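You operate a simulated robot arm through the tools that you are given. There is no shell and no other tool. Be economical: measure what you need, move in short steps, check, and stop when the job is done.

You are at the controls of a simulated two-armed robot. One attempt, no reset.

## Task
Give each tube section over 230 C one jog of the blower.
Fine: blower on the section's port, hands off, jog; two jogs in all; it ends on its rest.

Only the result counts: the job must be done as asked and must still hold three seconds after the hand-in. Knocking over, shifting, dropping, spilling or breaking anything else fails it.

## Robot
Two 7-joint arms with two-finger parallel grippers on one trunk, on a base that drives. Base frame: it is fixed to the floor where the robot stands at the start and does not move with it; the origin is under the middle of the robot, x ahead of it, y to its left, z up. Units: mm, degrees, N and s.
The left shoulder is at the start at [50, 187, 1085], the right one opposite. With the tool pointing down near the work surface each hand reaches from about 100 to 660 mm from the robot's upright axis, wherever it stands, measured 20 degrees to its own side. Payload 3.43 kg a hand.
Tool frame (each hand has its own): the origin (TCP) lies between the finger pads and is the grasp point; the fingertips stand 30 mm ahead of it; z points along the fingers, y is the line along which they close. The gripper opens to 94 mm. The fingers are 28 mm wide and 10 mm thick; the gripper's body (50 by 96 mm) begins 55 mm behind the TCP.
Orientation is that of the tool frame in the base frame, as [roll, pitch, yaw] about the fixed x, y, z axes, in that order (R = Rz(yaw) Ry(pitch) Rx(roll)). With the fingers straight down and closing along the base's y, the tool's x points along the base's -x, its y along +y and its z along -z.

## Interface
- The arms move only by the tool move_arm. It takes "left_moves", "right_moves" or both (then of equal length, played together; a hand with none holds still); each is a list of rows, each an object of numbers (a shift or turn left out is 0, a gripper value left out holds the last): "tx", "ty", "tz": the shift along the tool's x, y, z in m; "rx", "ry", "rz": the turn, a rotation vector about the tool's x, y, z in degrees; "fingers": the finger opening in m, from 0 to 0.094. In form: [{"tx": .., "ty": .., "tz": .., "rx": .., "ry": .., "rz": .., "fingers": ..}, ...]. A call has 1 to 10 rows; each row shifts and turns the commanded pose from where the row before left it, along the tool's axes as they then stand. Each row takes 0.2 s and may step no farther than 50 mm and 8.6 degrees from the row before; otherwise, or with a gripper value out of range, the whole call is refused. A pose out of reach is approached as far as the arm can. The call stops where the force on the tool passes 60 N (or 10 N more than at its start, if that is more) or the arm is blocked; 0.2 s more then pass. Each finger travels about 153 mm/s and halts on what it meets, pressing with about 28 N; the grip force reading is that of the motor and also rises with nothing between the fingers. The clock runs only during rows and for 0.2 s after the last one: add rows that do not move to give the fingers time. It gives the time, the measured TCP pose, the force on the tool (base axes), the opening and the grip force at its end, in the units of the frame above (readings bear some noise), with the torque about the TCP (base axes, N m) and any sound that the robot's microphone picked up.
- Cameras (640 x 400 px; columns grow to the right, rows downward): "scene" is now at [134.8, -50.9, 1260.7]; the picture's right is [-0.54, -0.84, 0.00], its down [-0.37, 0.23, -0.90] and it looks along [0.76, -0.48, -0.43] (base axes); focal length 214 px, centre (320, 200). "left" rides on the left gripper at [76, -14, -103] in its tool frame; the picture's right is [0.18, 0.98, 0.00], its down [-0.75, 0.14, -0.64] and it looks along [-0.63, 0.12, 0.77] (tool axes); focal length 243 px, centre (320, 200). "right" rides on the right gripper at [76, 14, -103] in its tool frame; the picture's right is [-0.18, 0.98, 0.00], its down [-0.75, -0.14, -0.64] and it looks along [-0.63, -0.12, 0.77] (tool axes); focal length 243 px, centre (320, 200).
- snapshot(camera): a new picture of that camera. No time passes.
- slide_trunk(by): slides the trunk up (or, below 0, down) by that many mm; the arms and the scene camera ride with it, the base frame stays. It gives what a move gives, with no picture.
- steer(legs): drives the robot by 1 to 6 legs, each [ahead, left, turn to the left] in mm, mm and degrees, along the robot's own axes; the way and the turn of a leg run together, so that a leg with both is an arc; at most 1500 mm and 180 degrees a leg. The arms and the cameras ride along, it lands a little off, and it stops where it bumps. It gives what a move gives.
- turn_head(pan, tilt): turns the head with the scene camera to pan (to the left, within 80 degrees either way) and tilt (down, from -29 to 69), counted from straight ahead of the robot. It gives what a move gives.
- point_at(camera, pixels): there is no depth. For up to 12 entries [column, row, z] of the newest picture of that camera ("zoom" is the newest enlarged one), the place [x, y] in the base frame at which the ray of that pixel passes the height z, good to about 3 mm. No time passes.
- inspect(camera, box): a new picture of the part [left, top, right, bottom] of that camera's present view, enlarged. No time passes.
- finish_job(): hands the job in; it is judged then, once.

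Keep the steps short. Do not move on a guess: measure, check each grasp and each placing, and mend mistakes. In all there are 80 turns and 78 pictures (those below and enlarged ones count). Leave the grippers open and the arms clear of the work at the hand-in unless told otherwise, and finish with a single line.

The tools are called after "Call:" as name(argument=value, ...) on one line, values as JSON. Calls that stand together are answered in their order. move_arm: Moves the arms, as the interface text tells. Its arguments: {"type":"object","properties":{"left_moves":{"type":"array","items":{"type":"object","properties":{"tx":{"type":"number"},"ty":{"type":"number"},"tz":{"type":"number"},"rx":{"type":"number"},"ry":{"type":"number"},"rz":{"type":"number"},"fingers":{"type":"number"}}}},"right_moves":{"type":"array","items":{"type":"object","properties":{"tx":{"type":"number"},"ty":{"type":"number"},"tz":{"type":"number"},"rx":{"type":"number"},"ry":{"type":"number"},"rz":{"type":"number"},"fingers":{"type":"number"}}}}},"required":[]} The other tools are called the same way: slide_trunk (by) slides the trunk up or down; steer (legs) drives the base; turn_head (pan, tilt) turns the head that bears the scene camera; snapshot (camera) takes a picture; point_at (camera, pixels) gives the place at which the rays of pixels pass given heights; inspect (camera, box) takes an enlarged picture of a part of a camera's view; finish_job () hands the job in.

At the start:

```text
time_s: 0.0
left_ee_pos: [399.9, -39.5, 1116.6]
left_tcp_rot: [-180.0, -0.1, -180.0]
left_contact_force: [0.4, -0.3, -0.3]
left_torque: [-0.01, 0.01, -0.01]
left_gripper_width: 94.0
left_gripper_force: 0.0
right_ee_pos: [263.3, -401.1, 1194.6]
right_tcp_rot: [-180.0, 0.1, 179.8]
right_contact_force: [1.0, 0.1, -0.4]
right_torque: [-0.01, -0.02, -0.03]
right_gripper_width: 93.8
right_gripper_force: 0.0
trunk travel left (down, up): [-300.0, 132.0]
robot x, y, heading: [1.9, 2.3, 0.3]
head pan, tilt: [-32.5, 25.8]
```

scene: 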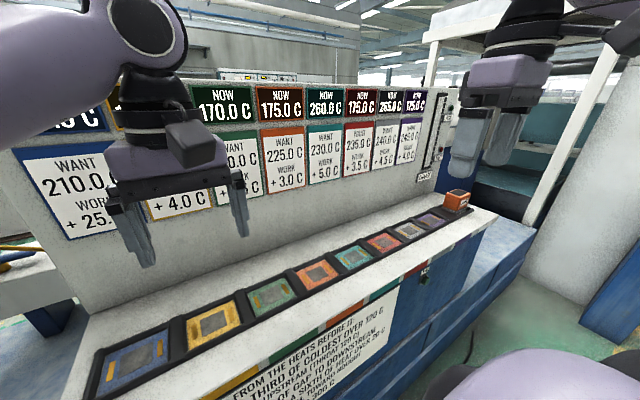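
right: 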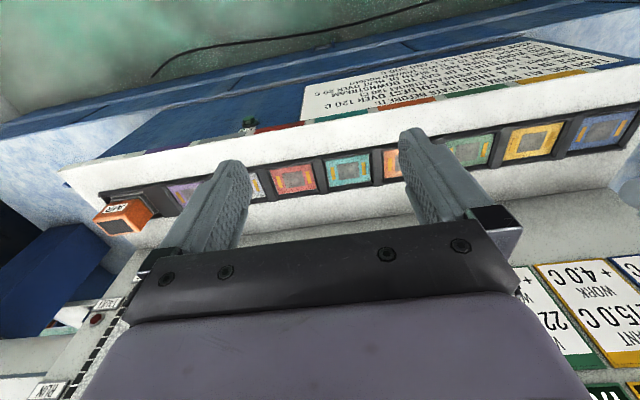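
left: 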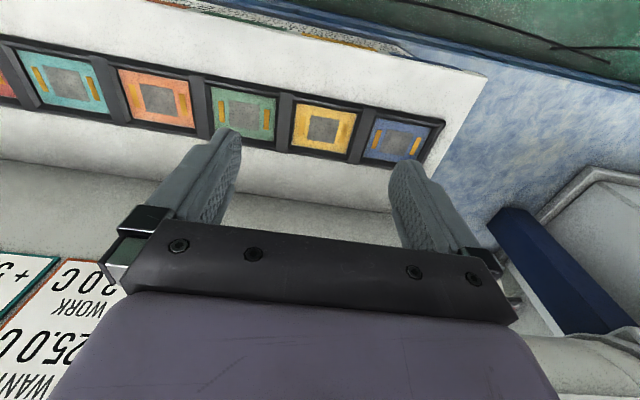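

I see a tube with coloured ports, NOW/WANT panels, an orange block (the blower, probably, at 457,200) and a rule sheet. I'll enlarge each of these.

Call:
inspect(camera="scene", box=[180, 70, 480, 230])

Call:
inspect(camera="scene", box=[220, 250, 460, 400])

Call:
inspect(camera="right", box=[20, 160, 220, 400])

```text
2.13 times, centred on (330, 150) of scene
```

zoom: 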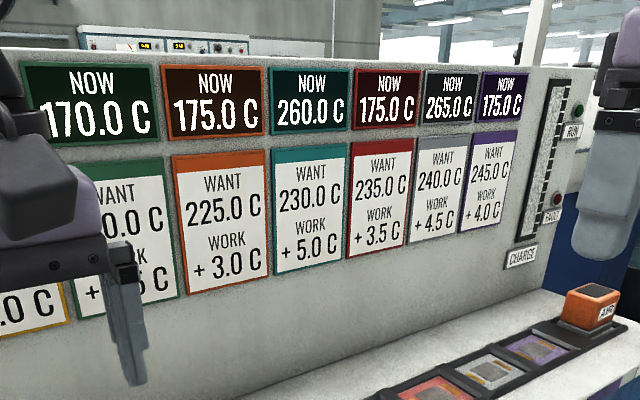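

```text
2.67 times, centred on (340, 325) of scene
```

zoom: 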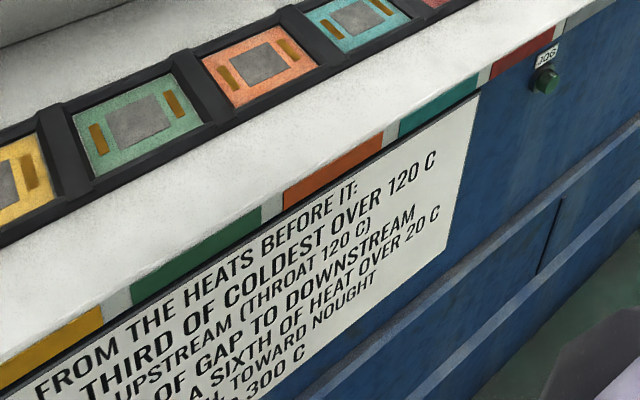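

```text
1.67 times, centred on (120, 280) of right
```

zoom: 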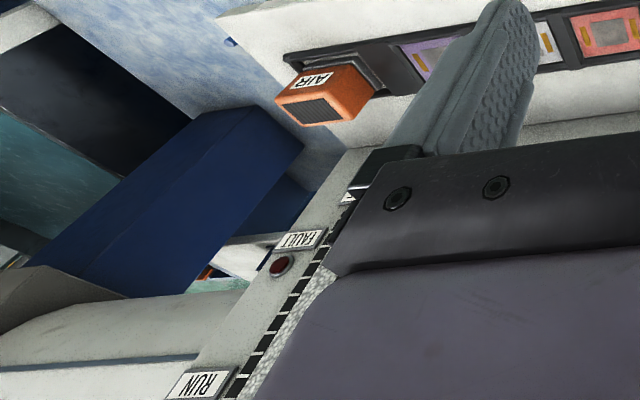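

Teal (260) and grey (265) read over 230; blue and yellow are hidden. I'll turn the head to see them and the rule sheet.

Call:
turn_head(pan=-10, tilt=45)

Call:
snapshot(camera="scene")

```text
time_s: 0.9
left_ee_pos: [402.4, -39.1, 1117.8]
left_tcp_rot: [179.9, -0.1, 179.9]
left_contact_force: [0.5, -0.1, 0.3]
left_torque: [0.0, 0.01, -0.02]
left_gripper_width: 94.0
left_gripper_force: 0.0
right_ee_pos: [265.7, -401.3, 1195.2]
right_tcp_rot: [-179.9, 0.2, 179.8]
right_contact_force: [0.1, 0.3, -0.4]
right_torque: [0.03, 0.0, 0.02]
right_gripper_width: 93.7
right_gripper_force: 0.2
trunk travel left (down, up): [-300.0, 132.0]
robot x, y, heading: [-0.6, 1.7, 0.2]
head pan, tilt: [-10.0, 45.0]
```

```text
71 pictures are left
```

scene: 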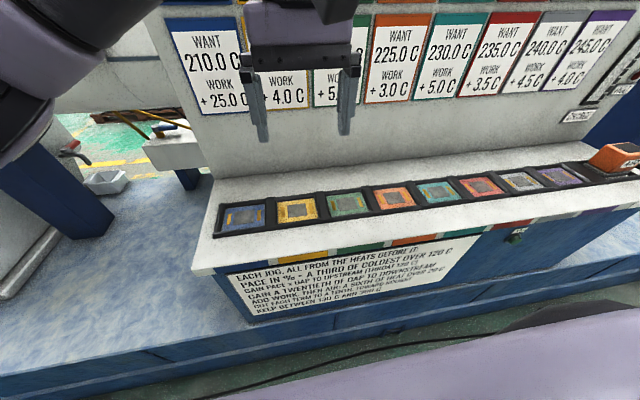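

Call:
inspect(camera="scene", box=[220, 225, 490, 325])

Call:
turn_head(pan=-10, tilt=15)

Call:
snapshot(camera="scene")

```text
2.37 times, centred on (355, 275) of scene
```

zoom: 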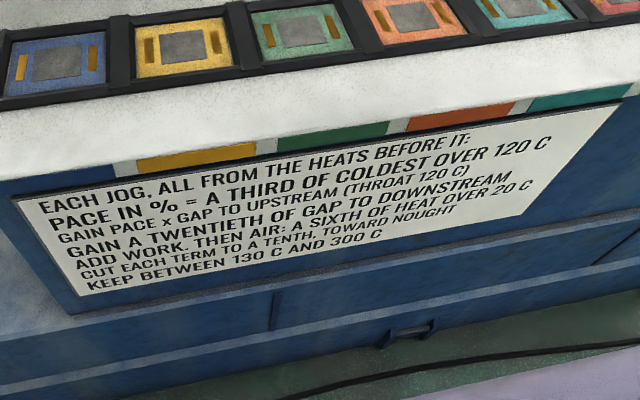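

```text
time_s: 1.8
left_ee_pos: [402.4, -39.9, 1118.1]
left_tcp_rot: [-180.0, -0.1, -180.0]
left_contact_force: [0.0, -0.2, 0.3]
left_torque: [-0.02, -0.01, 0.05]
left_gripper_width: 94.0
left_gripper_force: 0.0
right_ee_pos: [264.3, -400.4, 1194.3]
right_tcp_rot: [-179.9, 0.0, 179.8]
right_contact_force: [-0.4, -0.5, -0.3]
right_torque: [0.02, -0.01, 0.0]
right_gripper_width: 93.8
right_gripper_force: 0.0
trunk travel left (down, up): [-300.0, 132.0]
robot x, y, heading: [-0.7, 0.8, -0.1]
head pan, tilt: [-10.0, 15.0]
```

```text
69 pictures are left
```

scene: 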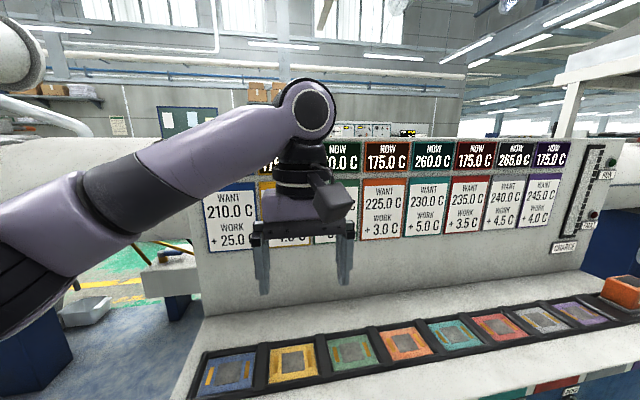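

The rules matter: heats after jog 1 must remain between 130 and 300, so order counts. The left arm hides blue and yellow's NOW, so I'll move it left and back.

Call:
move_arm(left_moves=[{"ty": 0.05, "tx": 0.02}, {"ty": 0.05, "tx": 0.02}, {"ty": 0.05, "tx": 0.02}, {"ty": 0.05, "tx": 0.02}, {"ty": 0.05, "tx": 0.02}, {"ty": 0.05, "tx": 0.02}, {"ty": 0.05}])

Call:
snapshot(camera="scene")

```text
refused: row 1 steps farther than a row can; nothing moved
```

```text
68 pictures are left
```

scene: 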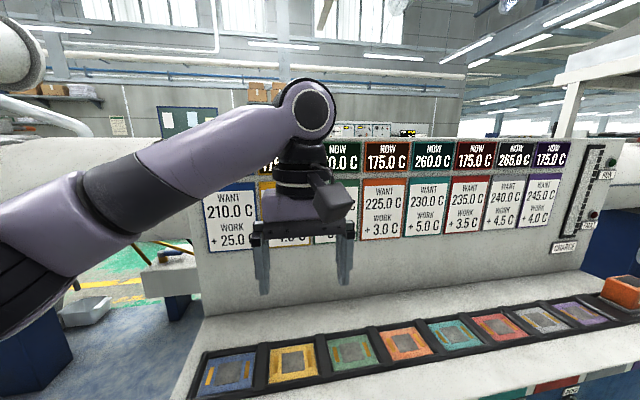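

The rows were too long. I'll shorten them.

Call:
move_arm(left_moves=[{"ty": 0.045, "tx": 0.02}, {"ty": 0.045, "tx": 0.02}, {"ty": 0.045, "tx": 0.02}, {"ty": 0.045, "tx": 0.02}, {"ty": 0.045, "tx": 0.02}, {"ty": 0.045, "tx": 0.02}, {"ty": 0.045}, {"ty": 0.045}])

Call:
snapshot(camera="scene")

```text
time_s: 3.6
left_ee_pos: [283.7, 323.5, 1117.4]
left_tcp_rot: [-179.9, 0.0, -180.0]
left_contact_force: [0.6, 0.0, -0.2]
left_torque: [0.03, 0.0, -0.01]
left_gripper_width: 94.0
left_gripper_force: 0.1
right_ee_pos: [263.9, -400.2, 1195.1]
right_tcp_rot: [-179.8, 0.1, 179.8]
right_contact_force: [0.0, -0.1, 0.2]
right_torque: [0.01, 0.02, 0.02]
right_gripper_width: 93.9
right_gripper_force: 0.2
trunk travel left (down, up): [-300.0, 132.0]
robot x, y, heading: [0.3, -1.0, 0.0]
head pan, tilt: [-10.0, 15.0]
```

```text
67 pictures are left
```

scene: 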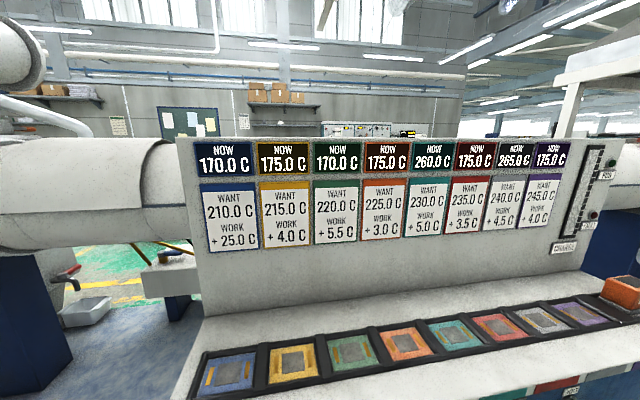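

All heats: blue 170, yellow 175, green 170, orange 175, teal 260, red 175, grey 265, purple 175. Only teal and grey exceed 230; under the rules, both orders leave everything within 130–300 and the untreated one stays over 230. Next I'll look at the blower and JOG.

Call:
turn_head(pan=-45, tilt=40)

Call:
snapshot(camera="scene")

Call:
inspect(camera="right", box=[50, 140, 370, 270])

```text
time_s: 4.6
left_ee_pos: [282.6, 322.2, 1117.1]
left_tcp_rot: [180.0, 0.0, -180.0]
left_contact_force: [0.4, 0.0, -0.1]
left_torque: [-0.03, 0.0, 0.01]
left_gripper_width: 94.0
left_gripper_force: 0.1
right_ee_pos: [265.3, -400.5, 1194.6]
right_tcp_rot: [-179.9, 0.1, 179.8]
right_contact_force: [0.5, 0.3, -0.1]
right_torque: [-0.02, 0.0, 0.0]
right_gripper_width: 94.1
right_gripper_force: 0.2
trunk travel left (down, up): [-300.0, 132.0]
robot x, y, heading: [-0.1, 1.4, -0.2]
head pan, tilt: [-45.0, 40.0]
```

```text
66 pictures are left
```

scene: 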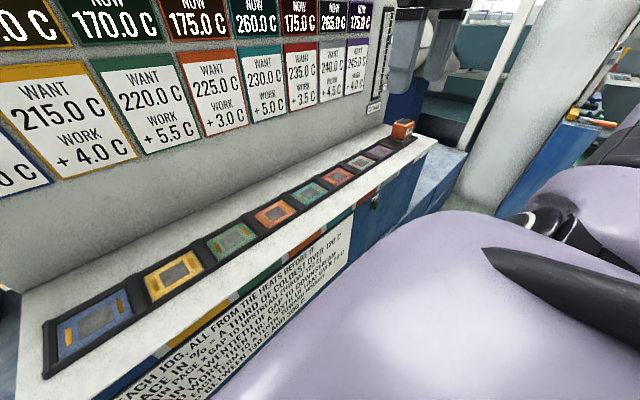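

```text
2.00 times, centred on (210, 205) of right
```

zoom: 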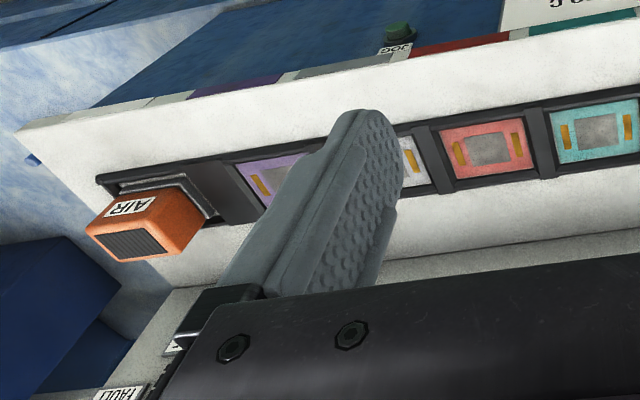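

Triangulating heights: teal port centre (scene 310,195; right zoom 600,130), red port (scene 337,177; zoom 487,150), JOG button (scene 375,202; zoom 399,32).

Call:
point_at(camera="scene", pixels=[[310, 195, 700], [310, 195, 800], [310, 195, 900], [337, 177, 700], [337, 177, 800], [337, 177, 900], [375, 202, 700], [375, 202, 800]])

Call:
point_at(camera="zoom", pixels=[[600, 130, 700], [600, 130, 800], [600, 130, 900], [487, 150, 700], [487, 150, 800], [487, 150, 900], [399, 32, 700], [399, 32, 800]])

```text
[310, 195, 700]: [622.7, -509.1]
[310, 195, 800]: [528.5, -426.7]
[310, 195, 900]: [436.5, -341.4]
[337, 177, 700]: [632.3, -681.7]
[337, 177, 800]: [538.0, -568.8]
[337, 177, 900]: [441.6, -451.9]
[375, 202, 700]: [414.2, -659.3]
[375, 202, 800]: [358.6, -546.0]
```

```text
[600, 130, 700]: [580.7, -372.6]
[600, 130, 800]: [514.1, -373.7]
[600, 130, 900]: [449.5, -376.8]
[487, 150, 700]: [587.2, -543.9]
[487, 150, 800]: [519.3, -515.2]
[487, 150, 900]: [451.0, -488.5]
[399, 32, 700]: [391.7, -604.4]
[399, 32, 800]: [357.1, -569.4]
```

Both agree: ports at z≈860, teal (474,-376), red (479,-499), pitch ≈124 mm, JOG near (366,-572,788). The blower is out of reach at y≈-870, so I'll need to drive right. I'll check that way first.

Call:
turn_head(pan=-80, tilt=40)

Call:
snapshot(camera="scene")

```text
time_s: 5.6
left_ee_pos: [282.5, 321.7, 1117.9]
left_tcp_rot: [-180.0, 0.0, -180.0]
left_contact_force: [-0.9, 0.8, -0.1]
left_torque: [-0.01, -0.02, -0.03]
left_gripper_width: 94.0
left_gripper_force: 0.1
right_ee_pos: [265.3, -400.2, 1195.5]
right_tcp_rot: [-179.9, 0.1, 179.9]
right_contact_force: [0.5, 0.2, -0.5]
right_torque: [0.01, -0.02, 0.0]
right_gripper_width: 93.8
right_gripper_force: 0.0
trunk travel left (down, up): [-300.0, 132.0]
robot x, y, heading: [-1.5, 1.7, -0.1]
head pan, tilt: [-80.0, 40.0]
```

```text
64 pictures are left
```

scene: 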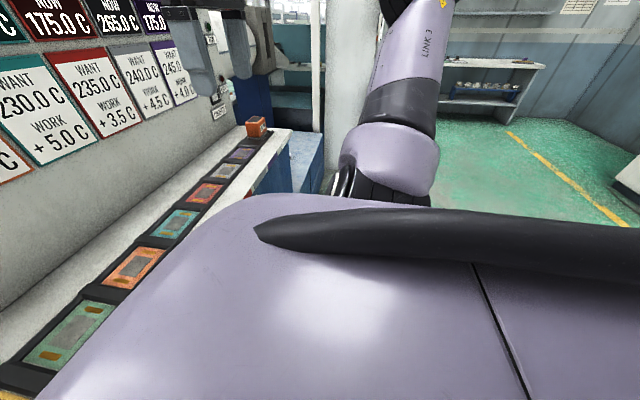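

The floor to the right is clear (green at 480–640, 130–200). I'll drive 560 mm right in two legs.

Call:
steer(legs=[[0, -280, 0], [0, -280, 0]])

Call:
turn_head(pan=-25, tilt=45)

Call:
snapshot(camera="scene")

Call:
snapshot(camera="right")

```text
time_s: 11.3
left_ee_pos: [280.5, -233.0, 1118.7]
left_tcp_rot: [180.0, 0.0, 179.6]
left_contact_force: [-0.6, 0.1, -0.1]
left_torque: [-0.02, 0.0, 0.01]
left_gripper_width: 93.9
left_gripper_force: 0.1
right_ee_pos: [257.8, -955.2, 1195.5]
right_tcp_rot: [-179.9, 0.1, 179.4]
right_contact_force: [0.4, 0.0, 0.9]
right_torque: [0.0, 0.03, -0.02]
right_gripper_width: 93.9
right_gripper_force: 0.1
trunk travel left (down, up): [-300.0, 132.0]
robot x, y, heading: [-7.7, -552.5, -0.5]
head pan, tilt: [-80.0, 40.0]
```

```text
time_s: 12.5
left_ee_pos: [282.1, -231.7, 1117.7]
left_tcp_rot: [180.0, 0.0, 179.7]
left_contact_force: [0.3, 0.4, 1.0]
left_torque: [0.0, -0.02, 0.0]
left_gripper_width: 94.0
left_gripper_force: 0.1
right_ee_pos: [258.9, -954.6, 1194.5]
right_tcp_rot: [-179.9, 0.1, 179.5]
right_contact_force: [0.5, 0.1, 0.6]
right_torque: [-0.01, 0.04, -0.05]
right_gripper_width: 94.1
right_gripper_force: 0.0
trunk travel left (down, up): [-300.0, 132.0]
robot x, y, heading: [-4.7, -552.6, -0.3]
head pan, tilt: [-25.0, 45.0]
```

```text
63 pictures are left
```

scene: 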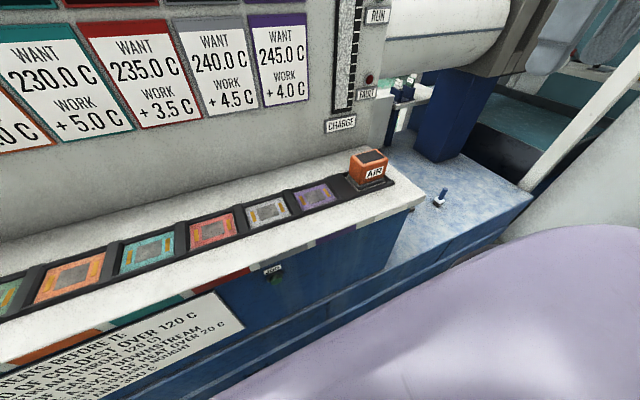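

```text
62 pictures are left
```

right: 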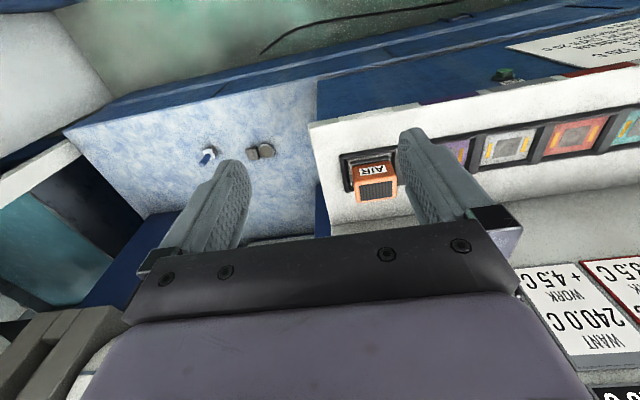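

Call:
inspect(camera="scene", box=[230, 130, 430, 255])

Call:
inspect(camera="right", box=[320, 130, 480, 230])

```text
3.20 times, centred on (330, 192) of scene
```

zoom: 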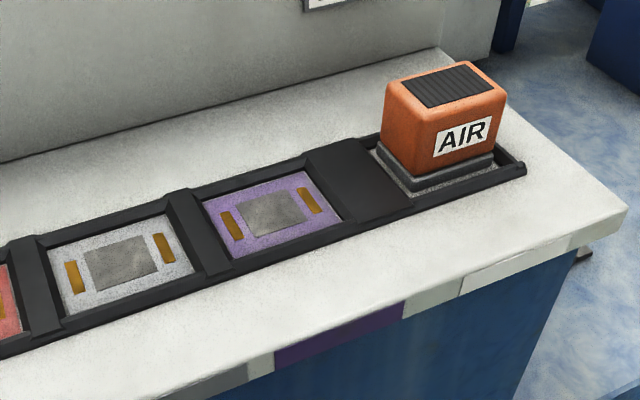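

```text
4.00 times, centred on (400, 180) of right
```

zoom: 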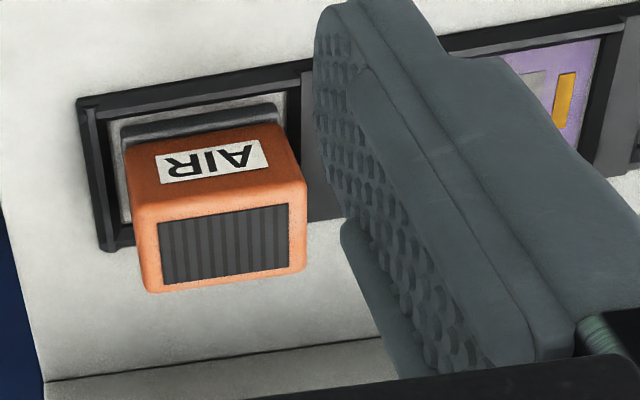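

Now the blower's top centre (scene 369.7,156; right zoom 222,245), plus top corners, grey's and purple's port centres, and the tray's edges.

Call:
point_at(camera="scene", pixels=[[369.7, 156, 900], [369.7, 156, 940], [369.7, 156, 980], [266.6, 211.8, 860], [313.6, 195.5, 860], [314.0, 195, 850], [148, 249, 860], [212, 230, 860], [273, 276, 790], [273, 280, 790]])

Call:
point_at(camera="zoom", pixels=[[222, 245, 900], [222, 245, 940], [222, 245, 980], [150, 222, 940], [293, 205, 940], [162, 285, 940], [297, 268, 940], [128, 148, 940], [288, 142, 940], [107, 245, 860], [85, 108, 860]])

```text
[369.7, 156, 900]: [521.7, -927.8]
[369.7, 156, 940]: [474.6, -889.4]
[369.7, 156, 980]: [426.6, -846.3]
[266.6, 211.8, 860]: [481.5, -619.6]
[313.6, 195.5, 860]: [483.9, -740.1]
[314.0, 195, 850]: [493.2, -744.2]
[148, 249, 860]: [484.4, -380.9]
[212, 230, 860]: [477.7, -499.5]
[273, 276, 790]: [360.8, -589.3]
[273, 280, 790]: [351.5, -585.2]
```

```text
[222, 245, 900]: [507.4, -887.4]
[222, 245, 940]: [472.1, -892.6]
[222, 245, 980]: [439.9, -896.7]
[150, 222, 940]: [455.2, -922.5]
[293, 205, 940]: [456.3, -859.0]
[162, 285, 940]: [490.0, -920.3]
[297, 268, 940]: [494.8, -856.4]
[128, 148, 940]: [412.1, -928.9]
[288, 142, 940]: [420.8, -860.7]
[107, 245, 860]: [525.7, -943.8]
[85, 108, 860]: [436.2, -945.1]
```

Blower: top z≈938, centre ≈(475,-890), about 66 wide (y) by 42 deep (x). Port centres at x≈480: teal y≈-379, red -500, grey -620. The right hand goes to above the blower, fingers open along y.

Call:
move_arm(right_moves=[{"tx": -0.043, "ty": 0.013}, {"tx": -0.043, "ty": 0.013}, {"tx": -0.043, "ty": 0.013}, {"tx": -0.043, "ty": 0.013}, {"tx": -0.043, "ty": 0.013}, {"tz": 0.045}, {"tz": 0.045}, {"tz": 0.045}, {"tz": 0.03}])

Call:
snapshot(camera="right")

Call:
inspect(camera="scene", box=[240, 100, 440, 225])

```text
time_s: 14.5
left_ee_pos: [281.8, -232.7, 1118.4]
left_tcp_rot: [-179.9, -0.1, 179.6]
left_contact_force: [-0.6, -1.0, 0.0]
left_torque: [0.02, -0.02, 0.0]
left_gripper_width: 93.9
left_gripper_force: 0.1
right_ee_pos: [473.6, -893.3, 1027.6]
right_tcp_rot: [-179.9, 0.0, 179.3]
right_contact_force: [0.4, 0.1, -0.3]
right_torque: [0.01, -0.02, -0.01]
right_gripper_width: 94.0
right_gripper_force: 0.0
trunk travel left (down, up): [-300.0, 132.0]
robot x, y, heading: [-2.9, -550.4, -0.3]
head pan, tilt: [-25.0, 45.0]
```

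```text
59 pictures are left
```

right: 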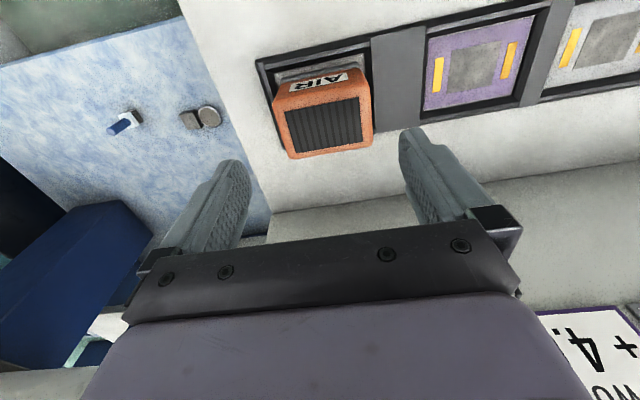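

```text
3.20 times, centred on (340, 162) of scene
```

zoom: 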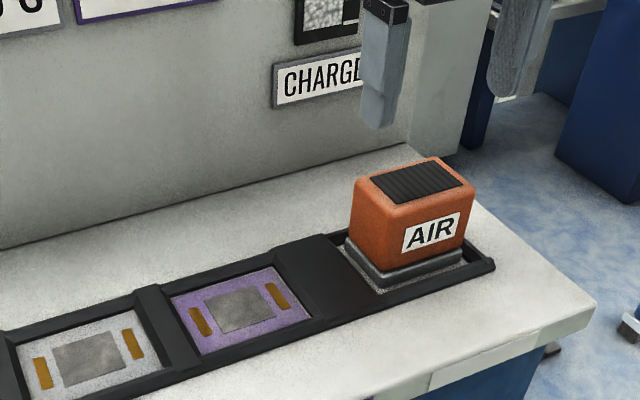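

Refining the block's top face (z≈938) from this closer view: grille corners (285,112), (359,98), (370,143), (295,153); outer edges (272,100), (373,90), (291,158), (372,147).

Call:
point_at(camera="right", pixels=[[285, 112, 938], [359, 98, 938], [370, 143, 938], [295, 153, 938], [278, 106, 938], [371, 88, 938], [291, 158, 938], [373, 147, 938], [474, 66, 862], [255, 62, 862], [369, 40, 862]])

Call:
point_at(camera="zoom", pixels=[[371, 180, 938], [430, 163, 938], [475, 183, 938], [410, 203, 938], [423, 182, 938], [231, 307, 862], [86, 357, 862]])

```text
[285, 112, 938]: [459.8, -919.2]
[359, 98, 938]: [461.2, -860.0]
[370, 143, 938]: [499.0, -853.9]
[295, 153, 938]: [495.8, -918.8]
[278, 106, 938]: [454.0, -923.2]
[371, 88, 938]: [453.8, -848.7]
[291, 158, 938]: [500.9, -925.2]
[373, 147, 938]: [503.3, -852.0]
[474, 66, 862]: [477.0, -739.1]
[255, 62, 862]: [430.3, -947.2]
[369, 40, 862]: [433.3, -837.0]
```

```text
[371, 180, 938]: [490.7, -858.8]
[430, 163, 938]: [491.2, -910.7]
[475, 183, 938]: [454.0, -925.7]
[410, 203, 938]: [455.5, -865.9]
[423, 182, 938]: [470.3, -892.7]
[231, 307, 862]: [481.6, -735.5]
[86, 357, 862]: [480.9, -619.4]
```

Block centre ≈(477,-890), about 70 by 48. I'll line up (yaw too) and descend to TCP z≈922 without closing yet.

Call:
move_arm(right_moves=[{"tx": -0.003, "ty": 0.003, "rz": -0.7}, {"tz": 0.04}, {"tz": 0.035}, {"tz": 0.03}])

Call:
snapshot(camera="right")

Call:
inspect(camera="scene", box=[280, 100, 440, 200])

```text
time_s: 15.5
left_ee_pos: [281.5, -233.8, 1117.3]
left_tcp_rot: [179.9, 0.0, 179.7]
left_contact_force: [-0.1, -0.3, 0.0]
left_torque: [0.05, 0.02, -0.02]
left_gripper_width: 94.2
left_gripper_force: 0.1
right_ee_pos: [475.7, -889.8, 922.2]
right_tcp_rot: [180.0, 0.1, -180.0]
right_contact_force: [-1.3, -0.2, -0.5]
right_torque: [-0.02, -0.03, 0.04]
right_gripper_width: 94.1
right_gripper_force: 0.0
trunk travel left (down, up): [-300.0, 132.0]
robot x, y, heading: [-4.3, -554.5, -0.5]
head pan, tilt: [-25.0, 45.0]
```

```text
57 pictures are left
```

right: 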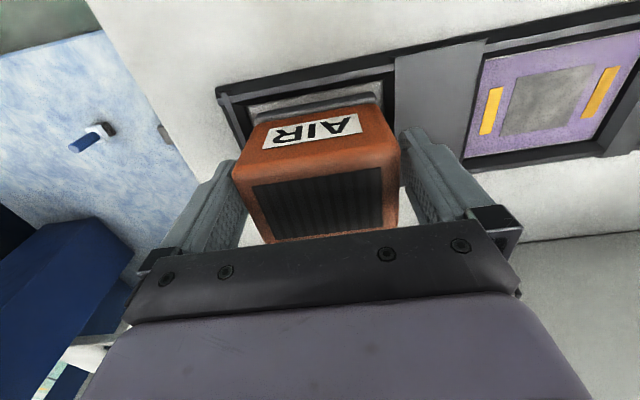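

```text
4.00 times, centred on (360, 150) of scene
```

zoom: 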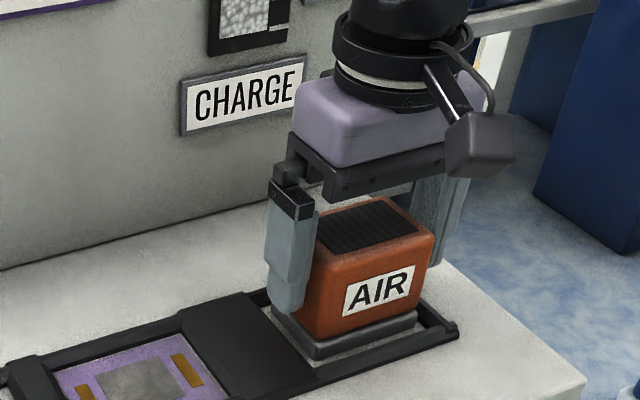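

The fingers straddle the block. I'll close the right gripper in place.

Call:
move_arm(right_moves=[{"fingers": 0.05}, {"fingers": 0.05}, {"fingers": 0.05}])

```text
time_s: 16.3
left_ee_pos: [282.2, -232.5, 1118.0]
left_tcp_rot: [180.0, 0.0, 179.5]
left_contact_force: [-1.5, 0.6, -0.7]
left_torque: [-0.01, -0.01, 0.03]
left_gripper_width: 94.1
left_gripper_force: 0.1
right_ee_pos: [475.6, -889.4, 923.6]
right_tcp_rot: [-179.8, 0.0, -179.9]
right_contact_force: [-0.6, 0.3, 0.6]
right_torque: [0.02, -0.15, 0.0]
right_gripper_width: 84.4
right_gripper_force: 28.0
trunk travel left (down, up): [-300.0, 132.0]
robot x, y, heading: [-6.3, -552.8, -0.4]
head pan, tilt: [-25.0, 45.0]
```

It holds at 84 mm, wider than the ~70 I measured; I'll look at what the fingers touch.

Call:
inspect(camera="right", box=[200, 70, 440, 250])

Call:
inspect(camera="scene", box=[330, 125, 410, 195])

```text
2.22 times, centred on (320, 160) of right
```

zoom: 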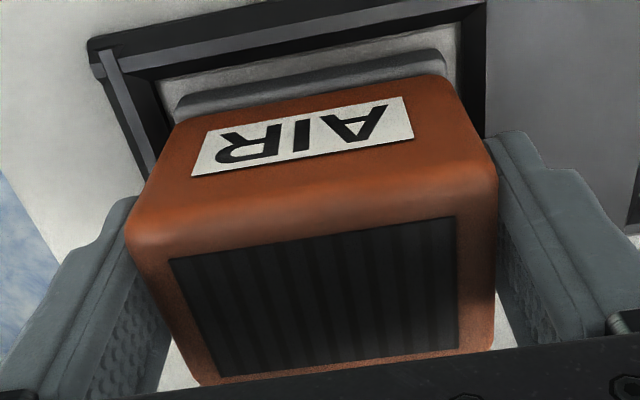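

```text
5.71 times, centred on (370, 160) of scene
```

zoom: 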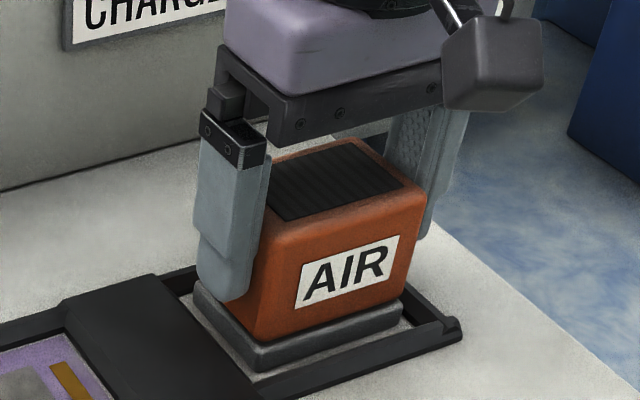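

The fingers press the orange body above the flange. Lifting 60 mm to check.

Call:
move_arm(right_moves=[{"tz": -0.02}, {"tz": -0.04}, {"tz": -0.04}])

Call:
snapshot(camera="scene")

```text
time_s: 17.1
left_ee_pos: [280.5, -232.1, 1117.3]
left_tcp_rot: [-179.9, 0.0, 179.5]
left_contact_force: [-0.3, 0.4, 0.7]
left_torque: [-0.03, 0.03, -0.03]
left_gripper_width: 94.2
left_gripper_force: 0.2
right_ee_pos: [476.2, -888.6, 1025.6]
right_tcp_rot: [-179.9, 0.0, -179.8]
right_contact_force: [0.7, 0.0, -6.3]
right_torque: [-0.01, 0.02, 0.01]
right_gripper_width: 84.6
right_gripper_force: 27.6
trunk travel left (down, up): [-300.0, 132.0]
robot x, y, heading: [-6.6, -549.9, -0.5]
head pan, tilt: [-25.0, 45.0]
```

```text
53 pictures are left
```

scene: 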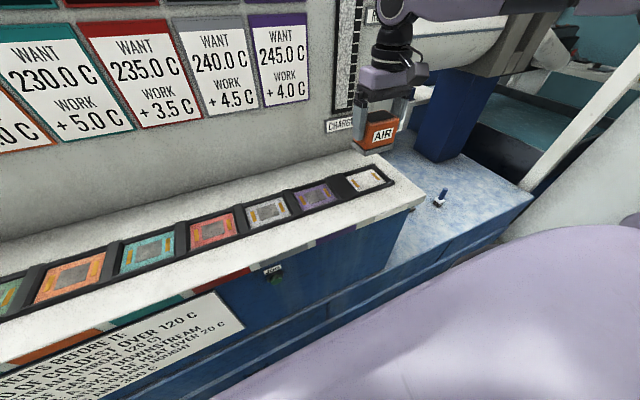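

It's lifted (about 6 N). The rest is now exposed; I'll measure its plate and the grey and teal ports precisely.

Call:
inspect(camera="scene", box=[230, 155, 390, 255])

Call:
snapshot(camera="right")

```text
4.00 times, centred on (310, 205) of scene
```

zoom: 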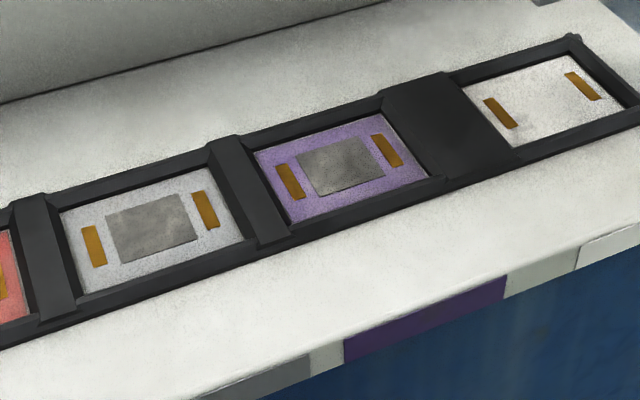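

```text
51 pictures are left
```

right: 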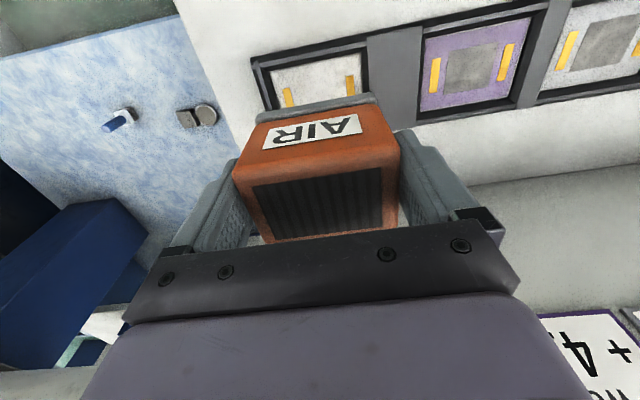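

Bar centres in the zoom: rest (501,113)/(583,86); purple (291,181)/(387,150); grey (94,245)/(205,209).

Call:
point_at(camera="zoom", pixels=[[501, 113, 858], [583, 86, 858], [291, 181, 858], [387, 150, 858], [94, 245, 858], [205, 209, 858], [60, 213, 862], [83, 293, 862], [246, 236, 862], [208, 163, 862]])

Call:
point_at(camera="scene", pixels=[[127, 257, 858], [169, 244, 858]])

Call:
inspect(camera="scene", box=[100, 210, 300, 310])

```text
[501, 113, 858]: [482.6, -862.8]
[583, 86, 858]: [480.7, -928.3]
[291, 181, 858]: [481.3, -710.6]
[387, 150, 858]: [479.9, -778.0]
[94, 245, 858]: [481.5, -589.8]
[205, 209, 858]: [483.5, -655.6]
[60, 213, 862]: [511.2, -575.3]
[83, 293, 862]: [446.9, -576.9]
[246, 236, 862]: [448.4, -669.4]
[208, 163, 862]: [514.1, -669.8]
```

```text
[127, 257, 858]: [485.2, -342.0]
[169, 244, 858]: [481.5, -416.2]
```

```text
3.20 times, centred on (200, 260) of scene
```

zoom: 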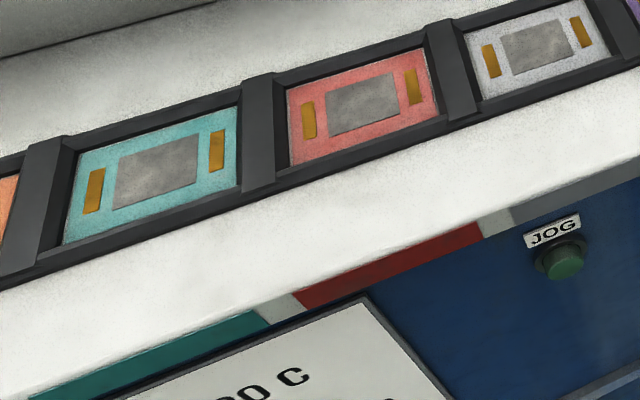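

Relative to the rest, grey is +273 mm in y (pitch ≈121.7), same x within 1 mm. So grey's target TCP is ≈(476,-616.5). I'll carry the block there at height, then hover.

Call:
move_arm(right_moves=[{"ty": 0.039}, {"ty": 0.039}, {"ty": 0.039}, {"ty": 0.039}, {"ty": 0.039}, {"ty": 0.039}, {"ty": 0.038}, {"tz": 0.04}, {"tz": 0.02}])

Call:
snapshot(camera="right")

Call:
inspect(camera="scene", box=[180, 130, 340, 250])

```text
time_s: 19.1
left_ee_pos: [281.5, -233.5, 1116.9]
left_tcp_rot: [180.0, 0.0, 179.6]
left_contact_force: [0.3, 0.0, -0.2]
left_torque: [-0.03, 0.0, -0.03]
left_gripper_width: 94.1
left_gripper_force: 0.0
right_ee_pos: [421.5, -701.7, 956.4]
right_tcp_rot: [179.9, 0.1, -179.9]
right_contact_force: [-0.1, -0.7, -6.0]
right_torque: [0.04, 0.04, -0.01]
right_gripper_width: 84.9
right_gripper_force: 27.9
right hand out of reach, approached as far as the arm can: row 4, 5, 6, 7
trunk travel left (down, up): [-300.0, 132.0]
robot x, y, heading: [-3.9, -549.1, -0.4]
head pan, tilt: [-25.0, 45.0]
```

```text
49 pictures are left
```

right: 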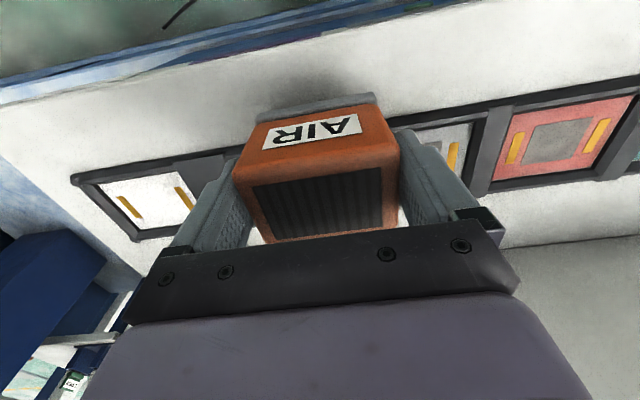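

```text
3.33 times, centred on (260, 190) of scene
```

zoom: 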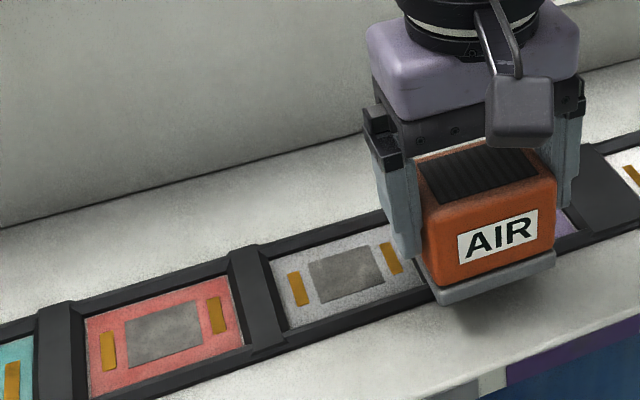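

The right hand can't reach that far inward, so it stopped at (421,-702). I'll lift, then drive the robot 275 mm left.

Call:
move_arm(right_moves=[{"tz": -0.04}, {"tz": -0.04}])

Call:
steer(legs=[[0, 250, 0.4]])

```text
time_s: 19.7
left_ee_pos: [282.2, -231.8, 1117.3]
left_tcp_rot: [180.0, 0.0, 179.6]
left_contact_force: [-0.2, -0.1, 1.0]
left_torque: [0.01, -0.01, 0.01]
left_gripper_width: 93.9
left_gripper_force: 0.0
right_ee_pos: [421.0, -701.1, 1034.4]
right_tcp_rot: [180.0, 0.2, -179.8]
right_contact_force: [-0.3, -0.1, -6.3]
right_torque: [-0.02, 0.05, -0.01]
right_gripper_width: 84.3
right_gripper_force: 27.4
trunk travel left (down, up): [-300.0, 132.0]
robot x, y, heading: [-1.6, -549.9, -0.5]
head pan, tilt: [-25.0, 45.0]
```

```text
time_s: 22.5
left_ee_pos: [282.4, 18.9, 1117.7]
left_tcp_rot: [180.0, 0.0, 179.8]
left_contact_force: [0.5, 0.6, 0.1]
left_torque: [0.0, -0.02, -0.02]
left_gripper_width: 93.9
left_gripper_force: 0.0
right_ee_pos: [423.5, -450.3, 1034.3]
right_tcp_rot: [-180.0, 0.1, -179.6]
right_contact_force: [0.2, 0.6, -5.8]
right_torque: [-0.03, 0.02, -0.02]
right_gripper_width: 84.3
right_gripper_force: 27.9
trunk travel left (down, up): [-300.0, 132.0]
robot x, y, heading: [-1.0, -303.1, -0.2]
head pan, tilt: [-25.0, 45.0]
```

Now to (476,-616.5), then hover at z≈965.

Call:
move_arm(right_moves=[{"ty": -0.042, "rz": 0.3}, {"ty": -0.042}, {"ty": -0.042}, {"ty": -0.04}, {"tx": -0.027}, {"tx": -0.026}, {"tz": 0.04}, {"tz": 0.03}])

Call:
snapshot(camera="right")

Call:
turn_head(pan=-35, tilt=40)

Call:
snapshot(camera="scene")

```text
time_s: 24.3
left_ee_pos: [283.2, 17.2, 1118.8]
left_tcp_rot: [180.0, -0.1, 179.7]
left_contact_force: [-0.6, 0.2, 0.2]
left_torque: [-0.02, 0.0, 0.02]
left_gripper_width: 94.1
left_gripper_force: 0.1
right_ee_pos: [476.7, -618.3, 962.5]
right_tcp_rot: [180.0, -0.1, -179.9]
right_contact_force: [0.5, 0.4, -7.1]
right_torque: [0.0, 0.01, 0.05]
right_gripper_width: 84.4
right_gripper_force: 28.0
trunk travel left (down, up): [-300.0, 132.0]
robot x, y, heading: [-2.5, -303.5, -0.3]
head pan, tilt: [-25.0, 45.0]
```

```text
47 pictures are left
```

right: 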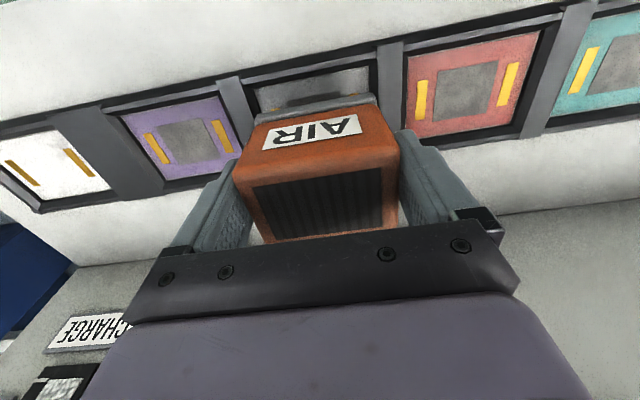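

```text
time_s: 25.0
left_ee_pos: [282.1, 18.1, 1118.1]
left_tcp_rot: [-179.9, 0.0, 179.9]
left_contact_force: [-0.5, -0.1, -0.1]
left_torque: [-0.03, 0.02, -0.03]
left_gripper_width: 94.1
left_gripper_force: 0.2
right_ee_pos: [476.1, -616.7, 964.9]
right_tcp_rot: [179.9, 0.1, -179.8]
right_contact_force: [-0.1, -0.5, -6.6]
right_torque: [-0.01, 0.02, -0.01]
right_gripper_width: 84.3
right_gripper_force: 27.7
trunk travel left (down, up): [-300.0, 132.0]
robot x, y, heading: [-1.8, -302.3, -0.2]
head pan, tilt: [-35.0, 40.0]
```

```text
46 pictures are left
```

scene: 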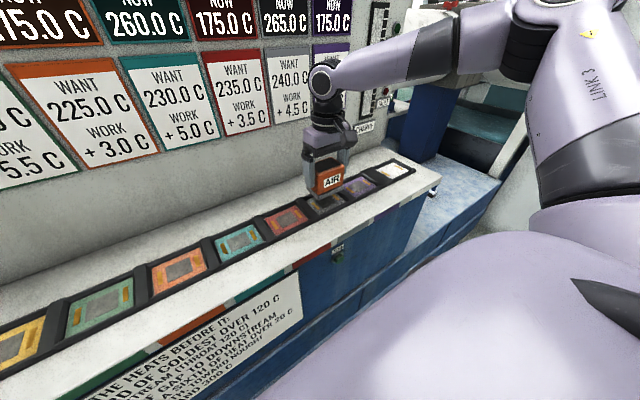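

Cross-checking in the right camera: bars of rest (22,172)/(80,163), purple (157,148)/(222,136), red (421,101)/(508,86).

Call:
point_at(camera="right", pixels=[[22, 172, 858], [80, 163, 858], [157, 148, 858], [222, 136, 858], [421, 101, 858], [508, 86, 858], [584, 72, 858]])

Call:
inspect(camera="right", box=[210, 40, 430, 170])

```text
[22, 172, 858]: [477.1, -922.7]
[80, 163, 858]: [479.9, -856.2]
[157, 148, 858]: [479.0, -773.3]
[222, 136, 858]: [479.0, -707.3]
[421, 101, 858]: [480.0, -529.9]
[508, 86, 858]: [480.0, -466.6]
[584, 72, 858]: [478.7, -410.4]
```

```text
2.91 times, centred on (320, 105) of right
```

zoom: 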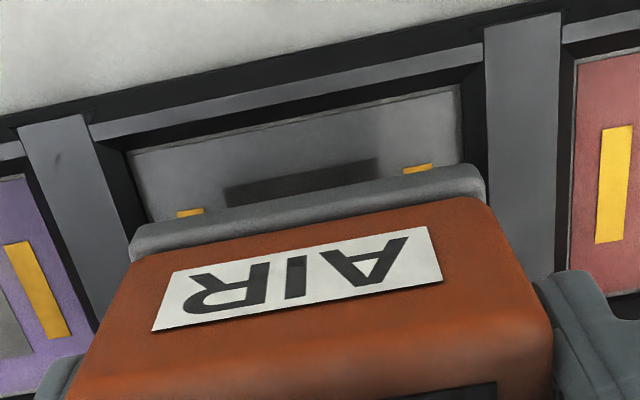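

The right camera says rest→grey is 270; the average is 271, so the target y is ≈-618.4. I'll shift 1 mm and descend to z≈938, just above the recess, for a look.

Call:
move_arm(right_moves=[{"ty": -0.001, "tz": 0.013}, {"tz": 0.013}])

Call:
inspect(camera="right", box=[210, 40, 430, 170])

Call:
inspect(camera="scene", box=[280, 140, 380, 230])

```text
time_s: 25.6
left_ee_pos: [281.5, 17.8, 1117.6]
left_tcp_rot: [179.9, 0.0, 179.9]
left_contact_force: [0.1, -0.6, 0.5]
left_torque: [0.02, 0.01, 0.0]
left_gripper_width: 94.1
left_gripper_force: 0.0
right_ee_pos: [475.9, -617.2, 937.1]
right_tcp_rot: [180.0, 0.1, -180.0]
right_contact_force: [-0.4, -0.7, -5.8]
right_torque: [-0.04, 0.05, 0.01]
right_gripper_width: 84.2
right_gripper_force: 28.0
trunk travel left (down, up): [-300.0, 132.0]
robot x, y, heading: [-3.3, -299.4, -0.2]
head pan, tilt: [-35.0, 40.0]
```

```text
2.91 times, centred on (320, 105) of right
```

zoom: 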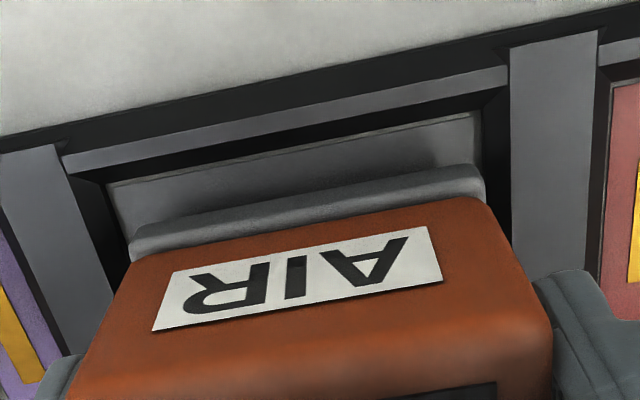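

```text
4.44 times, centred on (330, 185) of scene
```

zoom: 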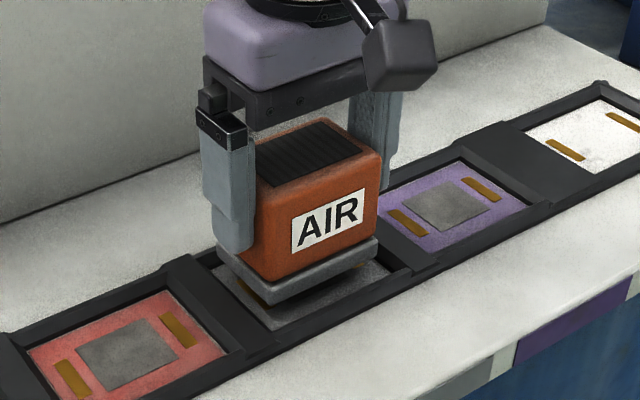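

It looks centred in the recess. Lowering in small steps until contact, near z≈923.

Call:
move_arm(right_moves=[{"tz": 0.005}, {"tz": 0.005}, {"tz": 0.003}])

Call:
inspect(camera="right", box=[210, 40, 430, 170])

Call:
inspect(camera="scene", box=[280, 140, 380, 230])

```text
time_s: 26.4
left_ee_pos: [282.1, 18.1, 1117.7]
left_tcp_rot: [-180.0, 0.1, 179.8]
left_contact_force: [0.7, 1.0, 0.5]
left_torque: [0.0, 0.03, -0.04]
left_gripper_width: 94.0
left_gripper_force: 0.0
right_ee_pos: [476.8, -616.5, 925.7]
right_tcp_rot: [180.0, 0.0, -180.0]
right_contact_force: [0.2, 0.5, -6.5]
right_torque: [0.01, 0.03, 0.0]
right_gripper_width: 84.6
right_gripper_force: 27.8
trunk travel left (down, up): [-300.0, 132.0]
robot x, y, heading: [-2.4, -300.3, -0.2]
head pan, tilt: [-35.0, 40.0]
```

```text
2.91 times, centred on (320, 105) of right
```

zoom: 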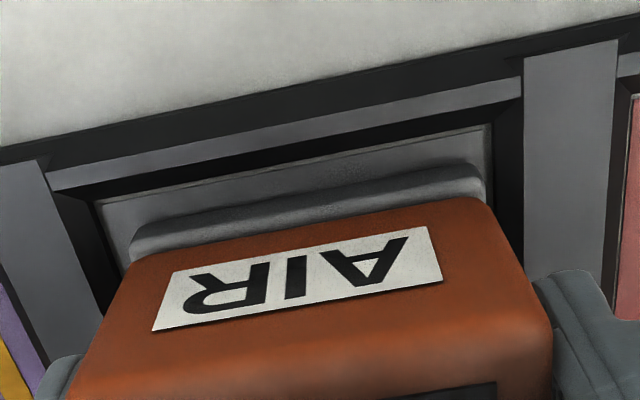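

```text
4.44 times, centred on (330, 185) of scene
```

zoom: 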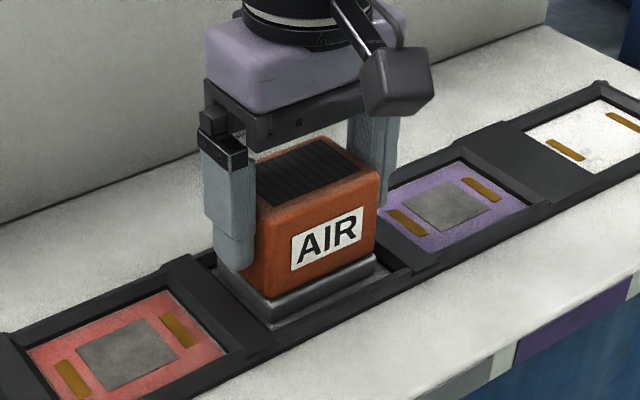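

Gaps around the flange match those at the rest. Continuing down until it seats.

Call:
move_arm(right_moves=[{"ty": -0.0005, "tz": 0.002}, {"tz": 0.001}])

```text
time_s: 27.0
left_ee_pos: [281.6, 18.8, 1118.7]
left_tcp_rot: [-180.0, 0.0, 179.7]
left_contact_force: [0.0, 0.8, 0.1]
left_torque: [0.04, 0.0, -0.02]
left_gripper_width: 94.0
left_gripper_force: 0.0
right_ee_pos: [476.9, -617.1, 924.1]
right_tcp_rot: [-180.0, 0.2, -179.9]
right_contact_force: [-0.1, -1.3, 0.3]
right_torque: [0.11, 0.19, 0.07]
right_gripper_width: 84.4
right_gripper_force: 27.6
trunk travel left (down, up): [-300.0, 132.0]
robot x, y, heading: [-2.5, -301.2, -0.1]
head pan, tilt: [-35.0, 40.0]
```

The weight is off the hand at z≈924, matching the rest height, so it is seated. Opening and lifting away.

Call:
move_arm(right_moves=[{"fingers": 0.094}, {"fingers": 0.094}, {"tz": -0.03}, {"tz": -0.045}, {"tz": -0.045}])

Call:
inspect(camera="scene", box=[280, 140, 380, 230])

Call:
snapshot(camera="right")

```text
time_s: 28.2
left_ee_pos: [281.4, 19.7, 1117.3]
left_tcp_rot: [-180.0, 0.1, 179.8]
left_contact_force: [0.4, -0.8, -0.1]
left_torque: [-0.01, -0.01, -0.01]
left_gripper_width: 93.8
left_gripper_force: 0.1
right_ee_pos: [476.6, -620.2, 1043.8]
right_tcp_rot: [-180.0, 0.0, -179.9]
right_contact_force: [0.0, -0.6, 1.0]
right_torque: [0.01, 0.03, -0.01]
right_gripper_width: 94.1
right_gripper_force: 0.1
trunk travel left (down, up): [-300.0, 132.0]
robot x, y, heading: [-2.7, -301.4, -0.2]
head pan, tilt: [-35.0, 40.0]
```

```text
4.44 times, centred on (330, 185) of scene
```

zoom: 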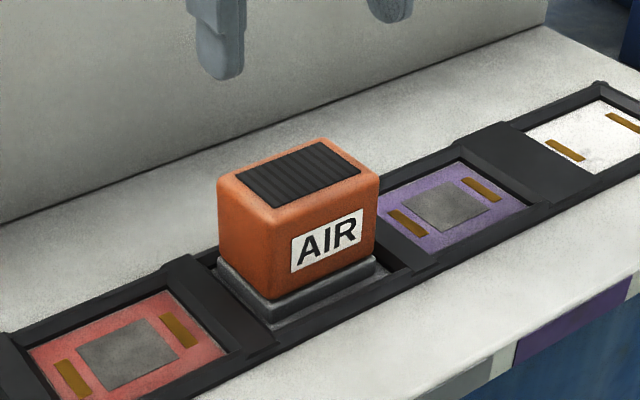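

```text
39 pictures are left
```

right: 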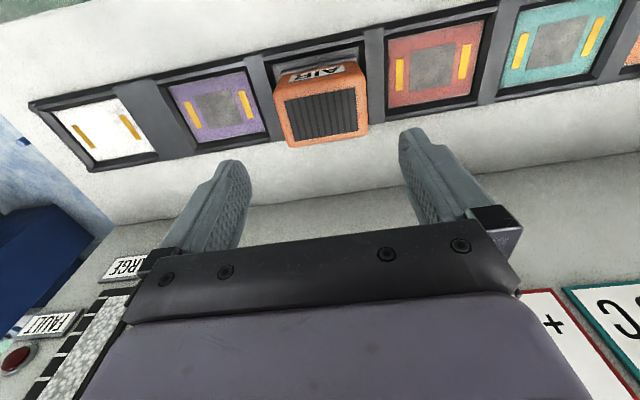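

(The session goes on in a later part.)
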